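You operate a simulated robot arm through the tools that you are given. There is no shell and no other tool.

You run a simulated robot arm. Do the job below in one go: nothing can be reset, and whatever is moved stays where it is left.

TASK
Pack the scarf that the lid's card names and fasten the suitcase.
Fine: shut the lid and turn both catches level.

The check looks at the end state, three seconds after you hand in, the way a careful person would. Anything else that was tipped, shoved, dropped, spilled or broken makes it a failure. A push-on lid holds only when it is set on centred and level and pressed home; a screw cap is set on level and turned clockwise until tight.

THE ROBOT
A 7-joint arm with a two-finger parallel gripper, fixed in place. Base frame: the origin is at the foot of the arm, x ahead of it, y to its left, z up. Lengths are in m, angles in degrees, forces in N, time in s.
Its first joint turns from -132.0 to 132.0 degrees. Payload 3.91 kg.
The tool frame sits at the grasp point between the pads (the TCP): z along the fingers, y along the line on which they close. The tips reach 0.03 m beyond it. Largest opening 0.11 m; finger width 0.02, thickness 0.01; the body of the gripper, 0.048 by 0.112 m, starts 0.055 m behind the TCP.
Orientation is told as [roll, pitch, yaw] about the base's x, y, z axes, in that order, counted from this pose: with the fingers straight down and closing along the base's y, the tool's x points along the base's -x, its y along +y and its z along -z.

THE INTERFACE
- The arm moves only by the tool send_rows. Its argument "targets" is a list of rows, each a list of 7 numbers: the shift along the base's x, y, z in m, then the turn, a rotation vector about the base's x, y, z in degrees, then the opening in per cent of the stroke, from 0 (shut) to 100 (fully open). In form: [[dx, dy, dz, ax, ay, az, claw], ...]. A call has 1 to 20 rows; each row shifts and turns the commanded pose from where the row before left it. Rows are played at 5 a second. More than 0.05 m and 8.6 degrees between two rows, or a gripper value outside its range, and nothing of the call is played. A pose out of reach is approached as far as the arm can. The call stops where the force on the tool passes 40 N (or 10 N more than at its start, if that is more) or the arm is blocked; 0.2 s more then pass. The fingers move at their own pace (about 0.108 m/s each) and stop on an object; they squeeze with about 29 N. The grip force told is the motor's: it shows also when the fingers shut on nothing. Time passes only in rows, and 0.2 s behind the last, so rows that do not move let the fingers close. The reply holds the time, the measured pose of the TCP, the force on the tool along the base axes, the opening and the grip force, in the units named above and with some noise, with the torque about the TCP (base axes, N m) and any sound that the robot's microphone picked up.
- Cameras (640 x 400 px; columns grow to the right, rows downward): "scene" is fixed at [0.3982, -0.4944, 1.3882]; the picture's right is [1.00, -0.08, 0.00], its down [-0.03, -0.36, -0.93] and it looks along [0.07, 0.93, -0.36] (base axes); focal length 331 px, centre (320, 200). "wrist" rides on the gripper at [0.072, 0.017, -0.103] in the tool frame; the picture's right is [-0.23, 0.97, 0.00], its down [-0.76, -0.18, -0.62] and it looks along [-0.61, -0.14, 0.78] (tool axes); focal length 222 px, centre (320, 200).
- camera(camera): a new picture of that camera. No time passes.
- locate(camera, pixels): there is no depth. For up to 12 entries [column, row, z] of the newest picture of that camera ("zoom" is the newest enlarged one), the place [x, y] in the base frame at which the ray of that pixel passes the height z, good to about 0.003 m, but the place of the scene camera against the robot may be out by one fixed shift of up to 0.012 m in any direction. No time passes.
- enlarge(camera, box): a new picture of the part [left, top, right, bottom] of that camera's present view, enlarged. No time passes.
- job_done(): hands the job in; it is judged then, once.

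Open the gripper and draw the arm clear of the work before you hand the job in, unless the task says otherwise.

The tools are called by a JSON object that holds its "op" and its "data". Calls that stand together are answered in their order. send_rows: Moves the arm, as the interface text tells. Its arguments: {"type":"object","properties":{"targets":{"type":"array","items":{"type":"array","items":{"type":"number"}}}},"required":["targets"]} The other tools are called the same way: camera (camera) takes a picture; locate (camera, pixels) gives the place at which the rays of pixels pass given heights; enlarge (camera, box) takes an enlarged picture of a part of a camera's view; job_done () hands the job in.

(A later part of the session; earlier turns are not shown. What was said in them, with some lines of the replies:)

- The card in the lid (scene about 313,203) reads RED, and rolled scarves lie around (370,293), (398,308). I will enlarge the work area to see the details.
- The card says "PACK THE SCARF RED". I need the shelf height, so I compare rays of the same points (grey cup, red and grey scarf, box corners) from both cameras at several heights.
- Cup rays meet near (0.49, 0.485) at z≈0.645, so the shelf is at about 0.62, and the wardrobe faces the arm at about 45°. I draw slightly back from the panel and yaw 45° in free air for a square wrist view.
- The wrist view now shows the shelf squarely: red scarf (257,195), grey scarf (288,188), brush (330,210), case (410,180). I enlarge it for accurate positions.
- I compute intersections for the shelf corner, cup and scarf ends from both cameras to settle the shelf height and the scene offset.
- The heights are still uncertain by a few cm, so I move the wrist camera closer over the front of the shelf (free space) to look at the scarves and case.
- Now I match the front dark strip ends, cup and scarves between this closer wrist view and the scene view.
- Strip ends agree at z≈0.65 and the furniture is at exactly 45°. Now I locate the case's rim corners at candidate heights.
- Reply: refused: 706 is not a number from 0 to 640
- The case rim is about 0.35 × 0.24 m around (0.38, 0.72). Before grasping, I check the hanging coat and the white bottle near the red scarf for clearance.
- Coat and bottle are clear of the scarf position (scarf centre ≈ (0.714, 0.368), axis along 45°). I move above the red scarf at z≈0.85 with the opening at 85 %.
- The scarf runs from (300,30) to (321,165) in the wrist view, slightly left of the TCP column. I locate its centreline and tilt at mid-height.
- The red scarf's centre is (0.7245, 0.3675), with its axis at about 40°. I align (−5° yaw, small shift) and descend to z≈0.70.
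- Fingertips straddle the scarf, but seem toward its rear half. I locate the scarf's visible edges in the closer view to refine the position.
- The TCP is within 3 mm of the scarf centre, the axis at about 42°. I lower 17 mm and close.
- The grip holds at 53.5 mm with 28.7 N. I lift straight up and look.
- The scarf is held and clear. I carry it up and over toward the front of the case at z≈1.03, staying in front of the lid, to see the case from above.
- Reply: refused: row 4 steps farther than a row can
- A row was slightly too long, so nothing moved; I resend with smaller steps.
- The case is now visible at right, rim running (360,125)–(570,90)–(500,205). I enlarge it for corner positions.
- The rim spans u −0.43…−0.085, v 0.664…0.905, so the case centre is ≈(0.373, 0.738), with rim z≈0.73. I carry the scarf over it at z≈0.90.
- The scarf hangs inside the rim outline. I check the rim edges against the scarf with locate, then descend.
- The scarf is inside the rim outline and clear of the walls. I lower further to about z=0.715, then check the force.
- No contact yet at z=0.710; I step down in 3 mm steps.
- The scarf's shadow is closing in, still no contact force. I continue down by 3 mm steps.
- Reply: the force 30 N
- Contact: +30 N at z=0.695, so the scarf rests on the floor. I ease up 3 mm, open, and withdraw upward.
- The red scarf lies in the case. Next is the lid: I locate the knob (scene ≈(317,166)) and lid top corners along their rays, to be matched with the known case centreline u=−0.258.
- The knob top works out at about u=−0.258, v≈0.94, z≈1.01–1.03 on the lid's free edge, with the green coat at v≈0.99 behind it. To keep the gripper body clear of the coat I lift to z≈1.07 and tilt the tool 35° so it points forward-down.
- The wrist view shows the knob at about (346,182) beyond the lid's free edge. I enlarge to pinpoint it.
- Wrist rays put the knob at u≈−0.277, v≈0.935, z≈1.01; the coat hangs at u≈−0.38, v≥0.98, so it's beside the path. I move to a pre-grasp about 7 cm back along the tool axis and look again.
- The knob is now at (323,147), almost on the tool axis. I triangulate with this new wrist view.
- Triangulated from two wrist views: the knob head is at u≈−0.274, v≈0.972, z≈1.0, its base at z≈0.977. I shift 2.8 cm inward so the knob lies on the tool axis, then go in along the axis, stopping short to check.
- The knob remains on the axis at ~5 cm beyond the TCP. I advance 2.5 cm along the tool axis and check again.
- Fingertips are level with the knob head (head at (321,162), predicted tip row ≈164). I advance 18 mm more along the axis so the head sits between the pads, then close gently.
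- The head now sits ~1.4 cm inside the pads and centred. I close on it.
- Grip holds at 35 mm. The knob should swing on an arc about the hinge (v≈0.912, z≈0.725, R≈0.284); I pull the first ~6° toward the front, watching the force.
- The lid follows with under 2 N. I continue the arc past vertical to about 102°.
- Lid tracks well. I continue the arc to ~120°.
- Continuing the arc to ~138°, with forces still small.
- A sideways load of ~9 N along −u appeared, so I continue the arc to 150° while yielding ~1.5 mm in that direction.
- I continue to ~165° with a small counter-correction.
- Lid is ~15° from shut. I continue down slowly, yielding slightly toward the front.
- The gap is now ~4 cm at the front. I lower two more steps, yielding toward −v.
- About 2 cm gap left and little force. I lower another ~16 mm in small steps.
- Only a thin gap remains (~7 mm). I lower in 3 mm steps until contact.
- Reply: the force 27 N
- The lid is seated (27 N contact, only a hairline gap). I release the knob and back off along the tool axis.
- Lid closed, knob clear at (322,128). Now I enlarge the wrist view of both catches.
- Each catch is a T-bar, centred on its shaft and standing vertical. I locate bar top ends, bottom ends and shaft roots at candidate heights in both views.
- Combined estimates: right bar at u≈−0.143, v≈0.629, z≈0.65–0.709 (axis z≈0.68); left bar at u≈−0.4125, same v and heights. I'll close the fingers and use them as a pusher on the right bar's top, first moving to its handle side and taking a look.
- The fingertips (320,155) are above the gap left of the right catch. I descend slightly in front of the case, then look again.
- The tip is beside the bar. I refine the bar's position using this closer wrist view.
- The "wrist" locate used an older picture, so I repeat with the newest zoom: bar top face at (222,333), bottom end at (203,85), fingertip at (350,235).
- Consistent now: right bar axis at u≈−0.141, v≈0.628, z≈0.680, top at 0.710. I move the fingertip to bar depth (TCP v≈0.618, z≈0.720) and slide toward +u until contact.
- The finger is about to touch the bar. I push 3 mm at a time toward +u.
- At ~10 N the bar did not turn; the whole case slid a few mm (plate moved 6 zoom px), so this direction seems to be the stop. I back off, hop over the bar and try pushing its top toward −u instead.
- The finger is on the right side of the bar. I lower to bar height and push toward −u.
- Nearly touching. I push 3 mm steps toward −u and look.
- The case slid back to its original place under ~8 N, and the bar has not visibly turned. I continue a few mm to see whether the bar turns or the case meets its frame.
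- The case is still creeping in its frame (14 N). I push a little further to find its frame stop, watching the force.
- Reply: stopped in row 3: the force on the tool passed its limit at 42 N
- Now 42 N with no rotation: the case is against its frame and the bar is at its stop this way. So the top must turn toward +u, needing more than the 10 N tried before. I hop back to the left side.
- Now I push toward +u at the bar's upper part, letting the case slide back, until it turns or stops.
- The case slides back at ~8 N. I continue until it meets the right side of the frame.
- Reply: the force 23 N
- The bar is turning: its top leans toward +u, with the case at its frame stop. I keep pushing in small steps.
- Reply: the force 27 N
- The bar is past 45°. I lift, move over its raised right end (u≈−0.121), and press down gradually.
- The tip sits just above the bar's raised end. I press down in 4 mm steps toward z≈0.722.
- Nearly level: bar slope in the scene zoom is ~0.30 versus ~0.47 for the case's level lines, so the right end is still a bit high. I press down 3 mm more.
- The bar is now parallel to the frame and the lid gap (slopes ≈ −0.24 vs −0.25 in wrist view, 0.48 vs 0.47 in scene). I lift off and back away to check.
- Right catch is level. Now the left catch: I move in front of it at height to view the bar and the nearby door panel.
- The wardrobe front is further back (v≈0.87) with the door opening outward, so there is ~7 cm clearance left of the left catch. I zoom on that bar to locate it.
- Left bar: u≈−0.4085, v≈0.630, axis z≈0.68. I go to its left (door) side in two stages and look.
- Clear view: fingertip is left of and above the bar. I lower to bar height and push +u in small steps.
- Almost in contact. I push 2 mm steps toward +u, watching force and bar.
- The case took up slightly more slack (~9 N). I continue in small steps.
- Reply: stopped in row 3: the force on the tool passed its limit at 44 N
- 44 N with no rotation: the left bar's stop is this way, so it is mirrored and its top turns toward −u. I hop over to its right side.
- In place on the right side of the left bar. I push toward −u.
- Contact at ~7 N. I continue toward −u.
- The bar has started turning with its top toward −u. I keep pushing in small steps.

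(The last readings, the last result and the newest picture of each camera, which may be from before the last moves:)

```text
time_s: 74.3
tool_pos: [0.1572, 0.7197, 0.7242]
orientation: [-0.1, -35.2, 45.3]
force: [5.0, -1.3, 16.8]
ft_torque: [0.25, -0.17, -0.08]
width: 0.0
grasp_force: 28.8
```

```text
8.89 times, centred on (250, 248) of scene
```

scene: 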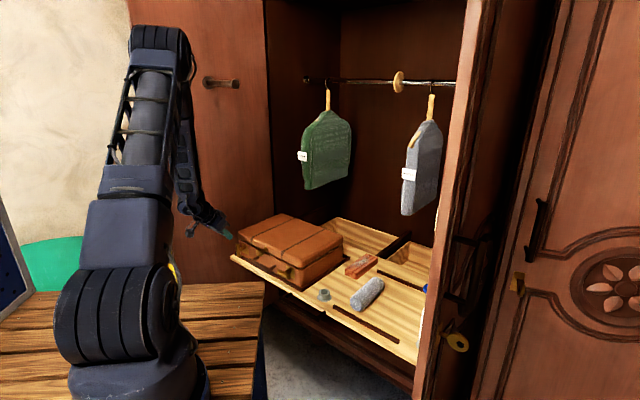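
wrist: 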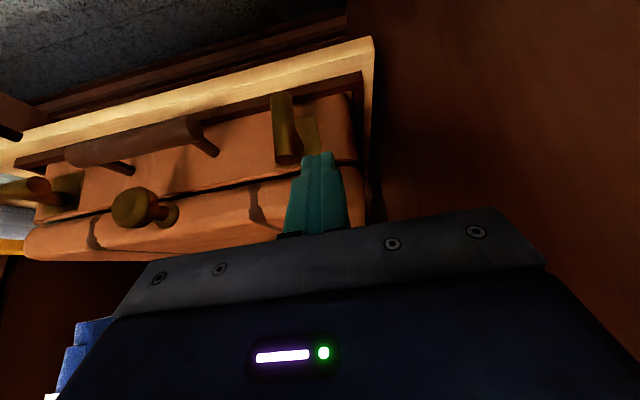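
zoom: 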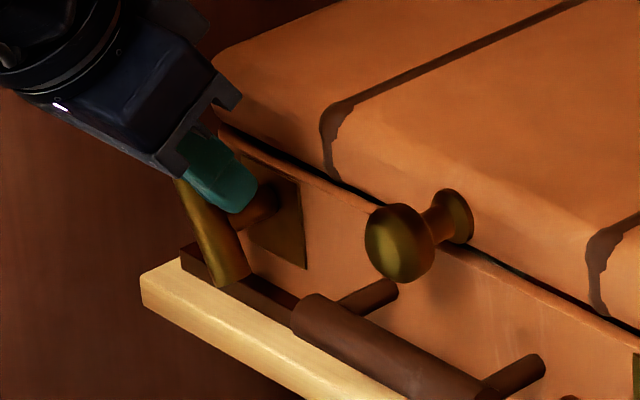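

{"op": "send_rows", "data": {"targets": [[-0.0015, 0.0015, 0, 0, 0, 0, 0], [-0.0013, 0.0013, 0, 0, 0, 0, 0], [0, 0, 0, 0, 0, 0, 0]]}}

{"op": "enlarge", "data": {"camera": "wrist", "box": [240, 70, 400, 200]}}

{"op": "enlarge", "data": {"camera": "scene", "box": [225, 225, 275, 270]}}

```text
time_s: 75.1
tool_pos: [0.1526, 0.7219, 0.7235]
orientation: [-0.1, -34.9, 45.2]
force: [1.7, 2.5, 12.7]
ft_torque: [0.31, -0.09, -0.08]
width: 0.0
grasp_force: 28.9
```

```text
3.08 times, centred on (320, 135) of wrist
```

zoom: 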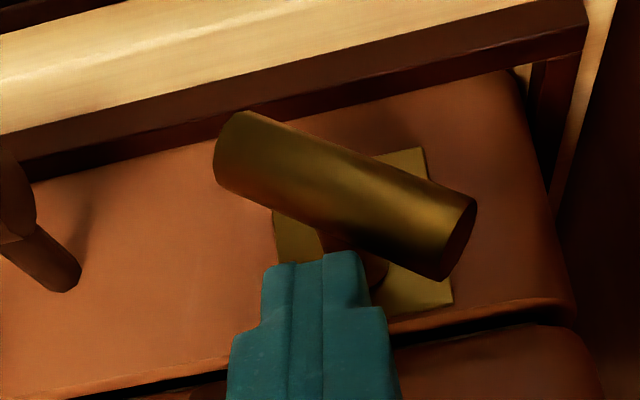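

```text
8.89 times, centred on (250, 248) of scene
```

zoom: 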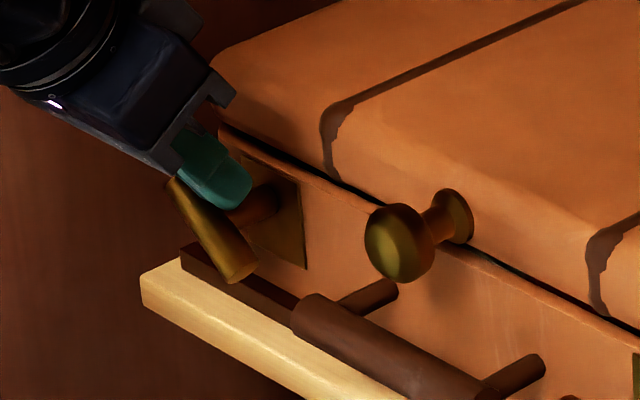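

The bar is past 50°. I lift, move over its raised left end, and press down like on the other side.

{"op": "send_rows", "data": {"targets": [[0, 0, 0.011, 0, 0, 0, 0], [0, 0, 0.011, 0, 0, 0, 0], [-0.01, 0.01, 0, 0, 0, 0, 0], [-0.0085, 0.0085, 0, 0, 0, 0, 0], [0, 0, -0.006, 0, 0, 0, 0], [0, 0, -0.005, 0, 0, 0, 0], [0, 0, 0, 0, 0, 0, 0]]}}

{"op": "enlarge", "data": {"camera": "wrist", "box": [240, 70, 400, 200]}}

{"op": "enlarge", "data": {"camera": "scene", "box": [225, 225, 275, 270]}}

```text
time_s: 76.7
tool_pos: [0.1354, 0.7414, 0.7341]
orientation: [-0.1, -35.0, 45.3]
force: [-0.5, 0.1, 1.7]
ft_torque: [-0.01, 0.0, 0.01]
width: 0.0
grasp_force: 29.2
```

```text
3.08 times, centred on (320, 135) of wrist
```

zoom: 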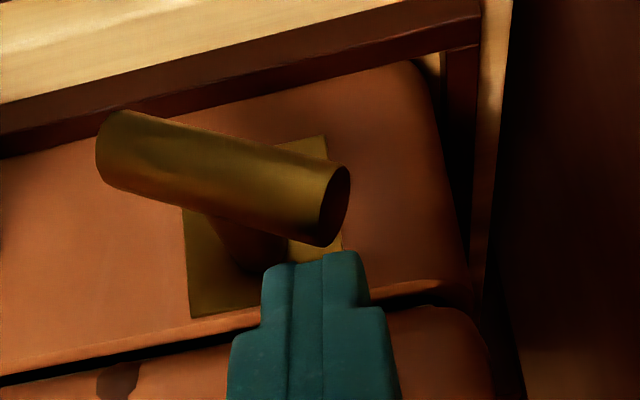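

```text
8.89 times, centred on (250, 248) of scene
```

zoom: 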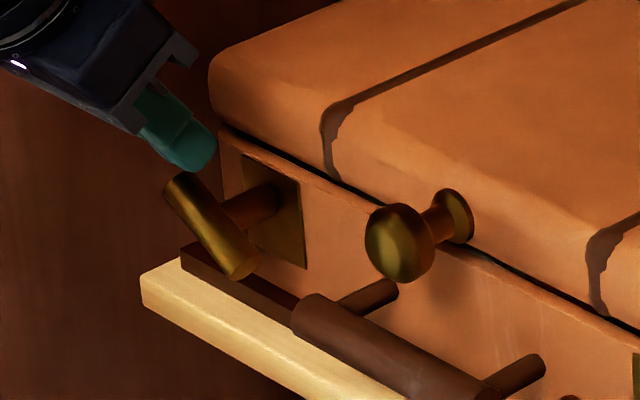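

The tip sits above the left end. I press down to z≈0.726 first.

{"op": "send_rows", "data": {"targets": [[0, 0, -0.004, 0, 0, 0, 0], [0, 0, -0.004, 0, 0, 0, 0], [0, 0, 0, 0, 0, 0, 0]]}}

{"op": "enlarge", "data": {"camera": "wrist", "box": [240, 70, 400, 200]}}

{"op": "enlarge", "data": {"camera": "scene", "box": [225, 225, 275, 270]}}

```text
time_s: 77.5
tool_pos: [0.134, 0.7407, 0.725]
orientation: [-0.2, -35.0, 45.3]
force: [0.2, -0.6, -0.5]
ft_torque: [-0.01, 0.04, 0.0]
width: 0.0
grasp_force: 29.3
```

```text
3.08 times, centred on (320, 135) of wrist
```

zoom: 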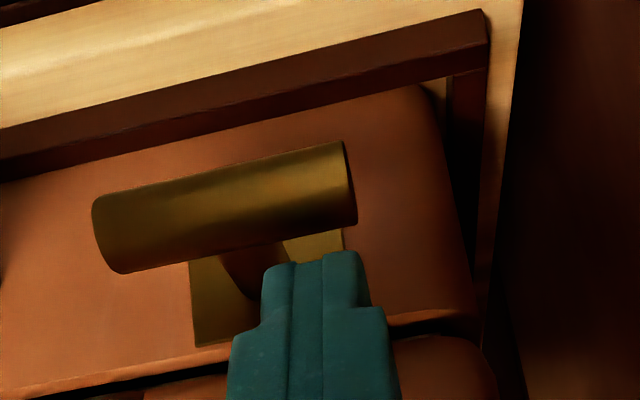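

```text
8.89 times, centred on (250, 248) of scene
```

zoom: 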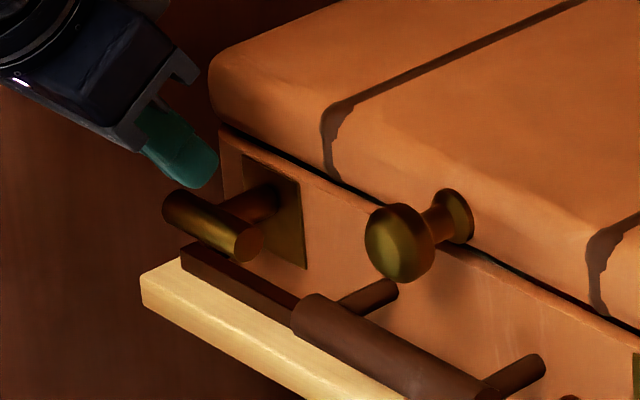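

Nearly level; the scene slope (~0.53) against the level lines (~0.48) suggests the left end is ~2–3° high. I press 1 mm more.

{"op": "send_rows", "data": {"targets": [[0, 0, -0.0012, 0, 0, 0, 0], [0, 0, 0, 0, 0, 0, 0]]}}

{"op": "enlarge", "data": {"camera": "wrist", "box": [240, 70, 400, 200]}}

{"op": "enlarge", "data": {"camera": "scene", "box": [225, 225, 275, 270]}}

```text
time_s: 78.1
tool_pos: [0.1341, 0.7407, 0.7239]
orientation: [-0.1, -35.0, 45.2]
force: [0.0, 0.3, -1.1]
ft_torque: [0.01, 0.02, 0.02]
width: 0.0001
grasp_force: 29.1
```

```text
3.08 times, centred on (320, 135) of wrist
```

zoom: 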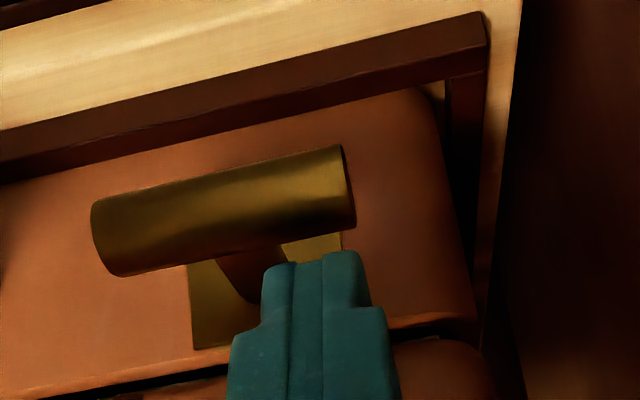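

```text
8.89 times, centred on (250, 248) of scene
```

zoom: 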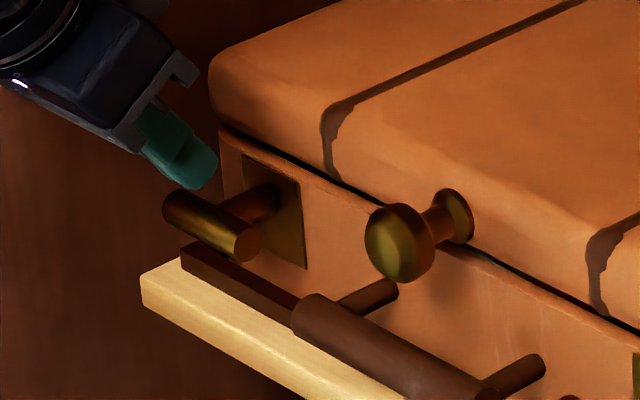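

The bar didn't move further and there is no contact force, so it has settled at its level stop by itself. I lift off and back away to compare both catches.

{"op": "send_rows", "data": {"targets": [[-0.002, -0.002, 0.01, 0, 0, 0, 0], [-0.008, -0.008, 0.02, 0, 0, 0, 0], [-0.012, -0.012, 0.025, 0, 0, 0, 0], [0.01, -0.03, 0.02, 0, 0, 0, 0], [0.02, -0.035, 0.01, 0, 0, 0, 0], [0.025, -0.035, 0, 0, 0, 0, 0], [0.02, -0.025, 0, 0, 0, 0, 0], [0, 0, 0, 0, 0, 0, 0]]}}

{"op": "camera", "data": {"camera": "wrist"}}

{"op": "enlarge", "data": {"camera": "scene", "box": [225, 205, 355, 295]}}

```text
time_s: 79.9
tool_pos: [0.1893, 0.5939, 0.8105]
orientation: [-0.1, -35.1, 45.2]
force: [-0.1, 0.1, -0.2]
ft_torque: [0.0, -0.03, -0.03]
width: 0.0
grasp_force: 29.1
```

```text
taken
```

wrist: 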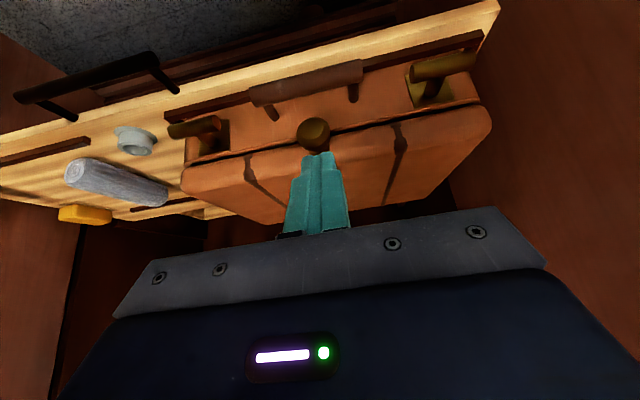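

```text
4.44 times, centred on (290, 250) of scene
```

zoom: 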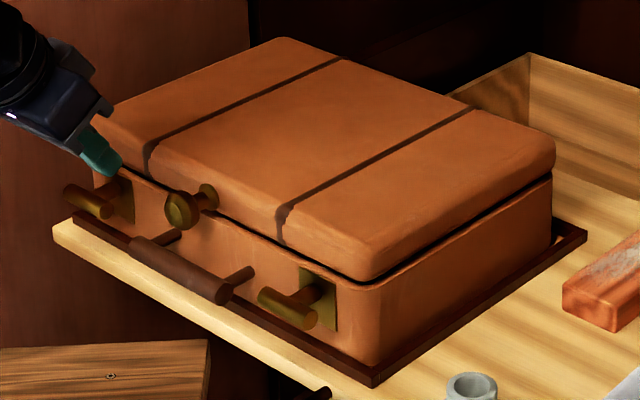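

{"op": "enlarge", "data": {"camera": "wrist", "box": [150, 40, 300, 170]}}

{"op": "enlarge", "data": {"camera": "wrist", "box": [370, 20, 510, 130]}}

{"op": "enlarge", "data": {"camera": "scene", "box": [230, 235, 310, 285]}}

```text
3.08 times, centred on (225, 105) of wrist
```

zoom: 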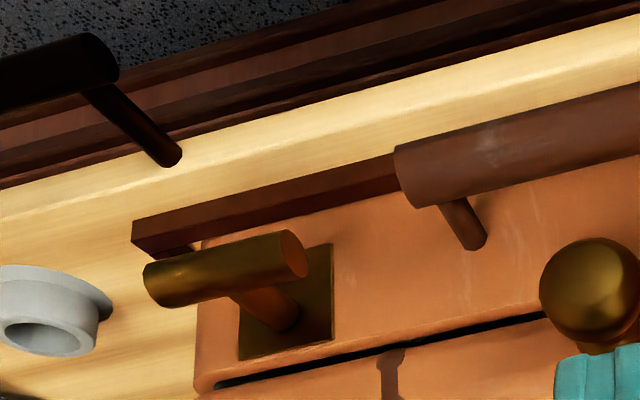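

```text
3.64 times, centred on (440, 75) of wrist
```

zoom: 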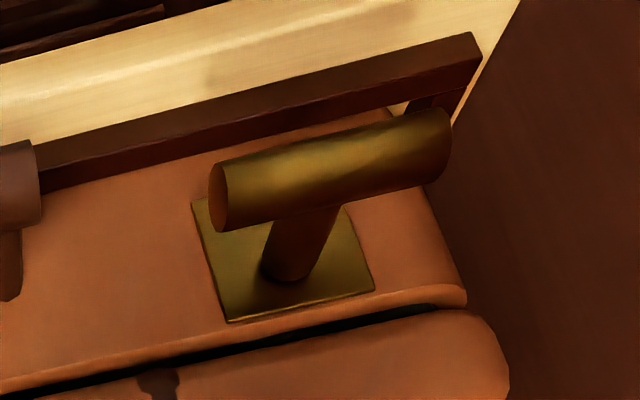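

```text
8.00 times, centred on (270, 260) of scene
```

zoom: 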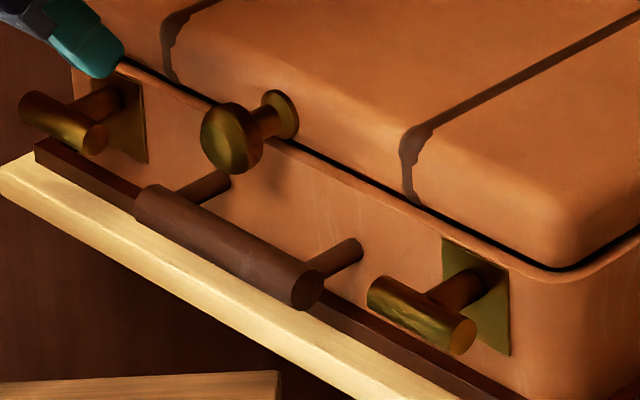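

Both T-bars are parallel to the handle and case edge (scene slopes 0.58/0.56 vs 0.59), and the lid gap is a uniform hairline. I open the gripper and retreat up and back, straightening the tool.

{"op": "send_rows", "data": {"targets": [[-0.01, -0.01, 0.03, 0, 0, 0, 50], [-0.01, -0.01, 0.04, 0, 0, 0, 100], [-0.008, -0.008, 0.04, 0, 0, 0, 100], [-0.008, -0.008, 0.04, -4.95, 4.95, 0, 100], [-0.006, -0.006, 0.04, -4.95, 4.95, 0, 100], [-0.006, -0.006, 0.04, -4.95, 4.95, 0, 100], [-0.006, -0.006, 0.04, -4.95, 4.95, 0, 100], [-0.006, -0.006, 0.04, -4.95, 4.95, 0, 100], [0, -0.01, 0.03, 0, 0, 0, 100], [0, 0, 0, 0, 0, 0, 100]]}}

{"op": "camera", "data": {"camera": "scene"}}

{"op": "camera", "data": {"camera": "wrist"}}

{"op": "enlarge", "data": {"camera": "scene", "box": [225, 205, 445, 355]}}

```text
time_s: 82.1
tool_pos: [0.1286, 0.5244, 1.1516]
orientation: [0.0, 0.1, 45.2]
force: [0.2, -0.5, 0.3]
ft_torque: [-0.01, -0.03, 0.02]
width: 0.1099
grasp_force: 0.1
```

```text
taken
```

scene: 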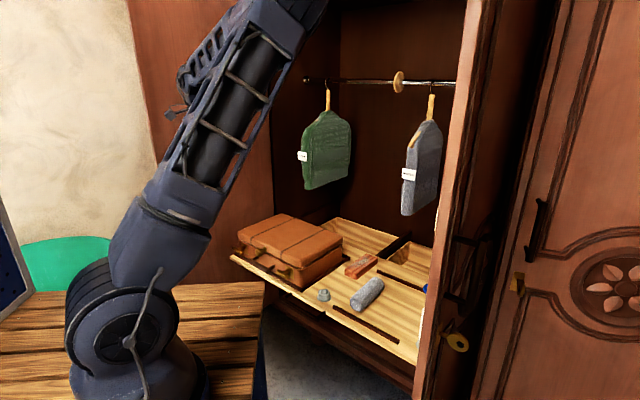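

```text
taken
```

wrist: 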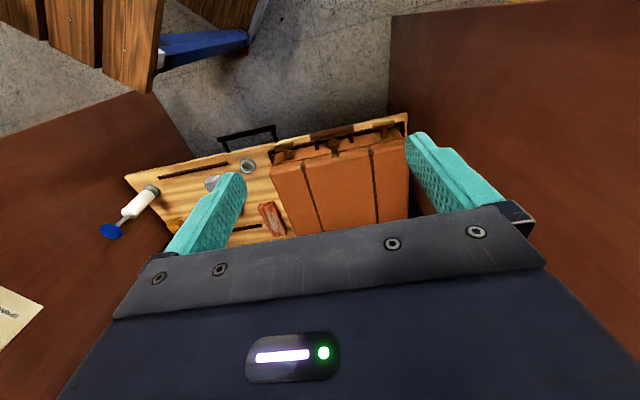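

```text
2.67 times, centred on (335, 280) of scene
```

zoom: 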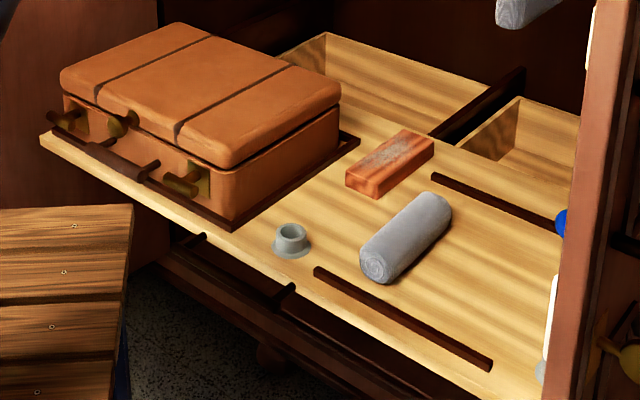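

The suitcase is shut with both catches level, the grey scarf, brush, cup, bottle and coats look undisturbed, and the arm is clear with the gripper open. I hand the job in.

{"op": "job_done", "data": {}}

```text
The job is handed in.
```

The red scarf, which the lid's card names, is in the suitcase. The lid is shut and both catches are turned level. The job has been handed in and I have no verdict back yet.

- **Scarf:** it lies flat on the case floor, clear of the walls.
- **Lid:** I pressed it down until it met firm resistance (about 27 N). A thin, even gap remains all the way round; it didn't change under pressing, so I took it as the normal seam.
- **Catches:** the right one turns outward to the right and the left one outward to the left. In the final pictures both bars are parallel to the handle and the case edge.
- **Case position:** while I was finding which way the catches turn, the case slid a few millimetres inside its frame on the shelf. It now sits about 2–3 mm left of where it started.
- **Other objects:** the grey scarf, brush, cup, bottle and hanging coats look undisturbed. The arm is clear, with the gripper open.
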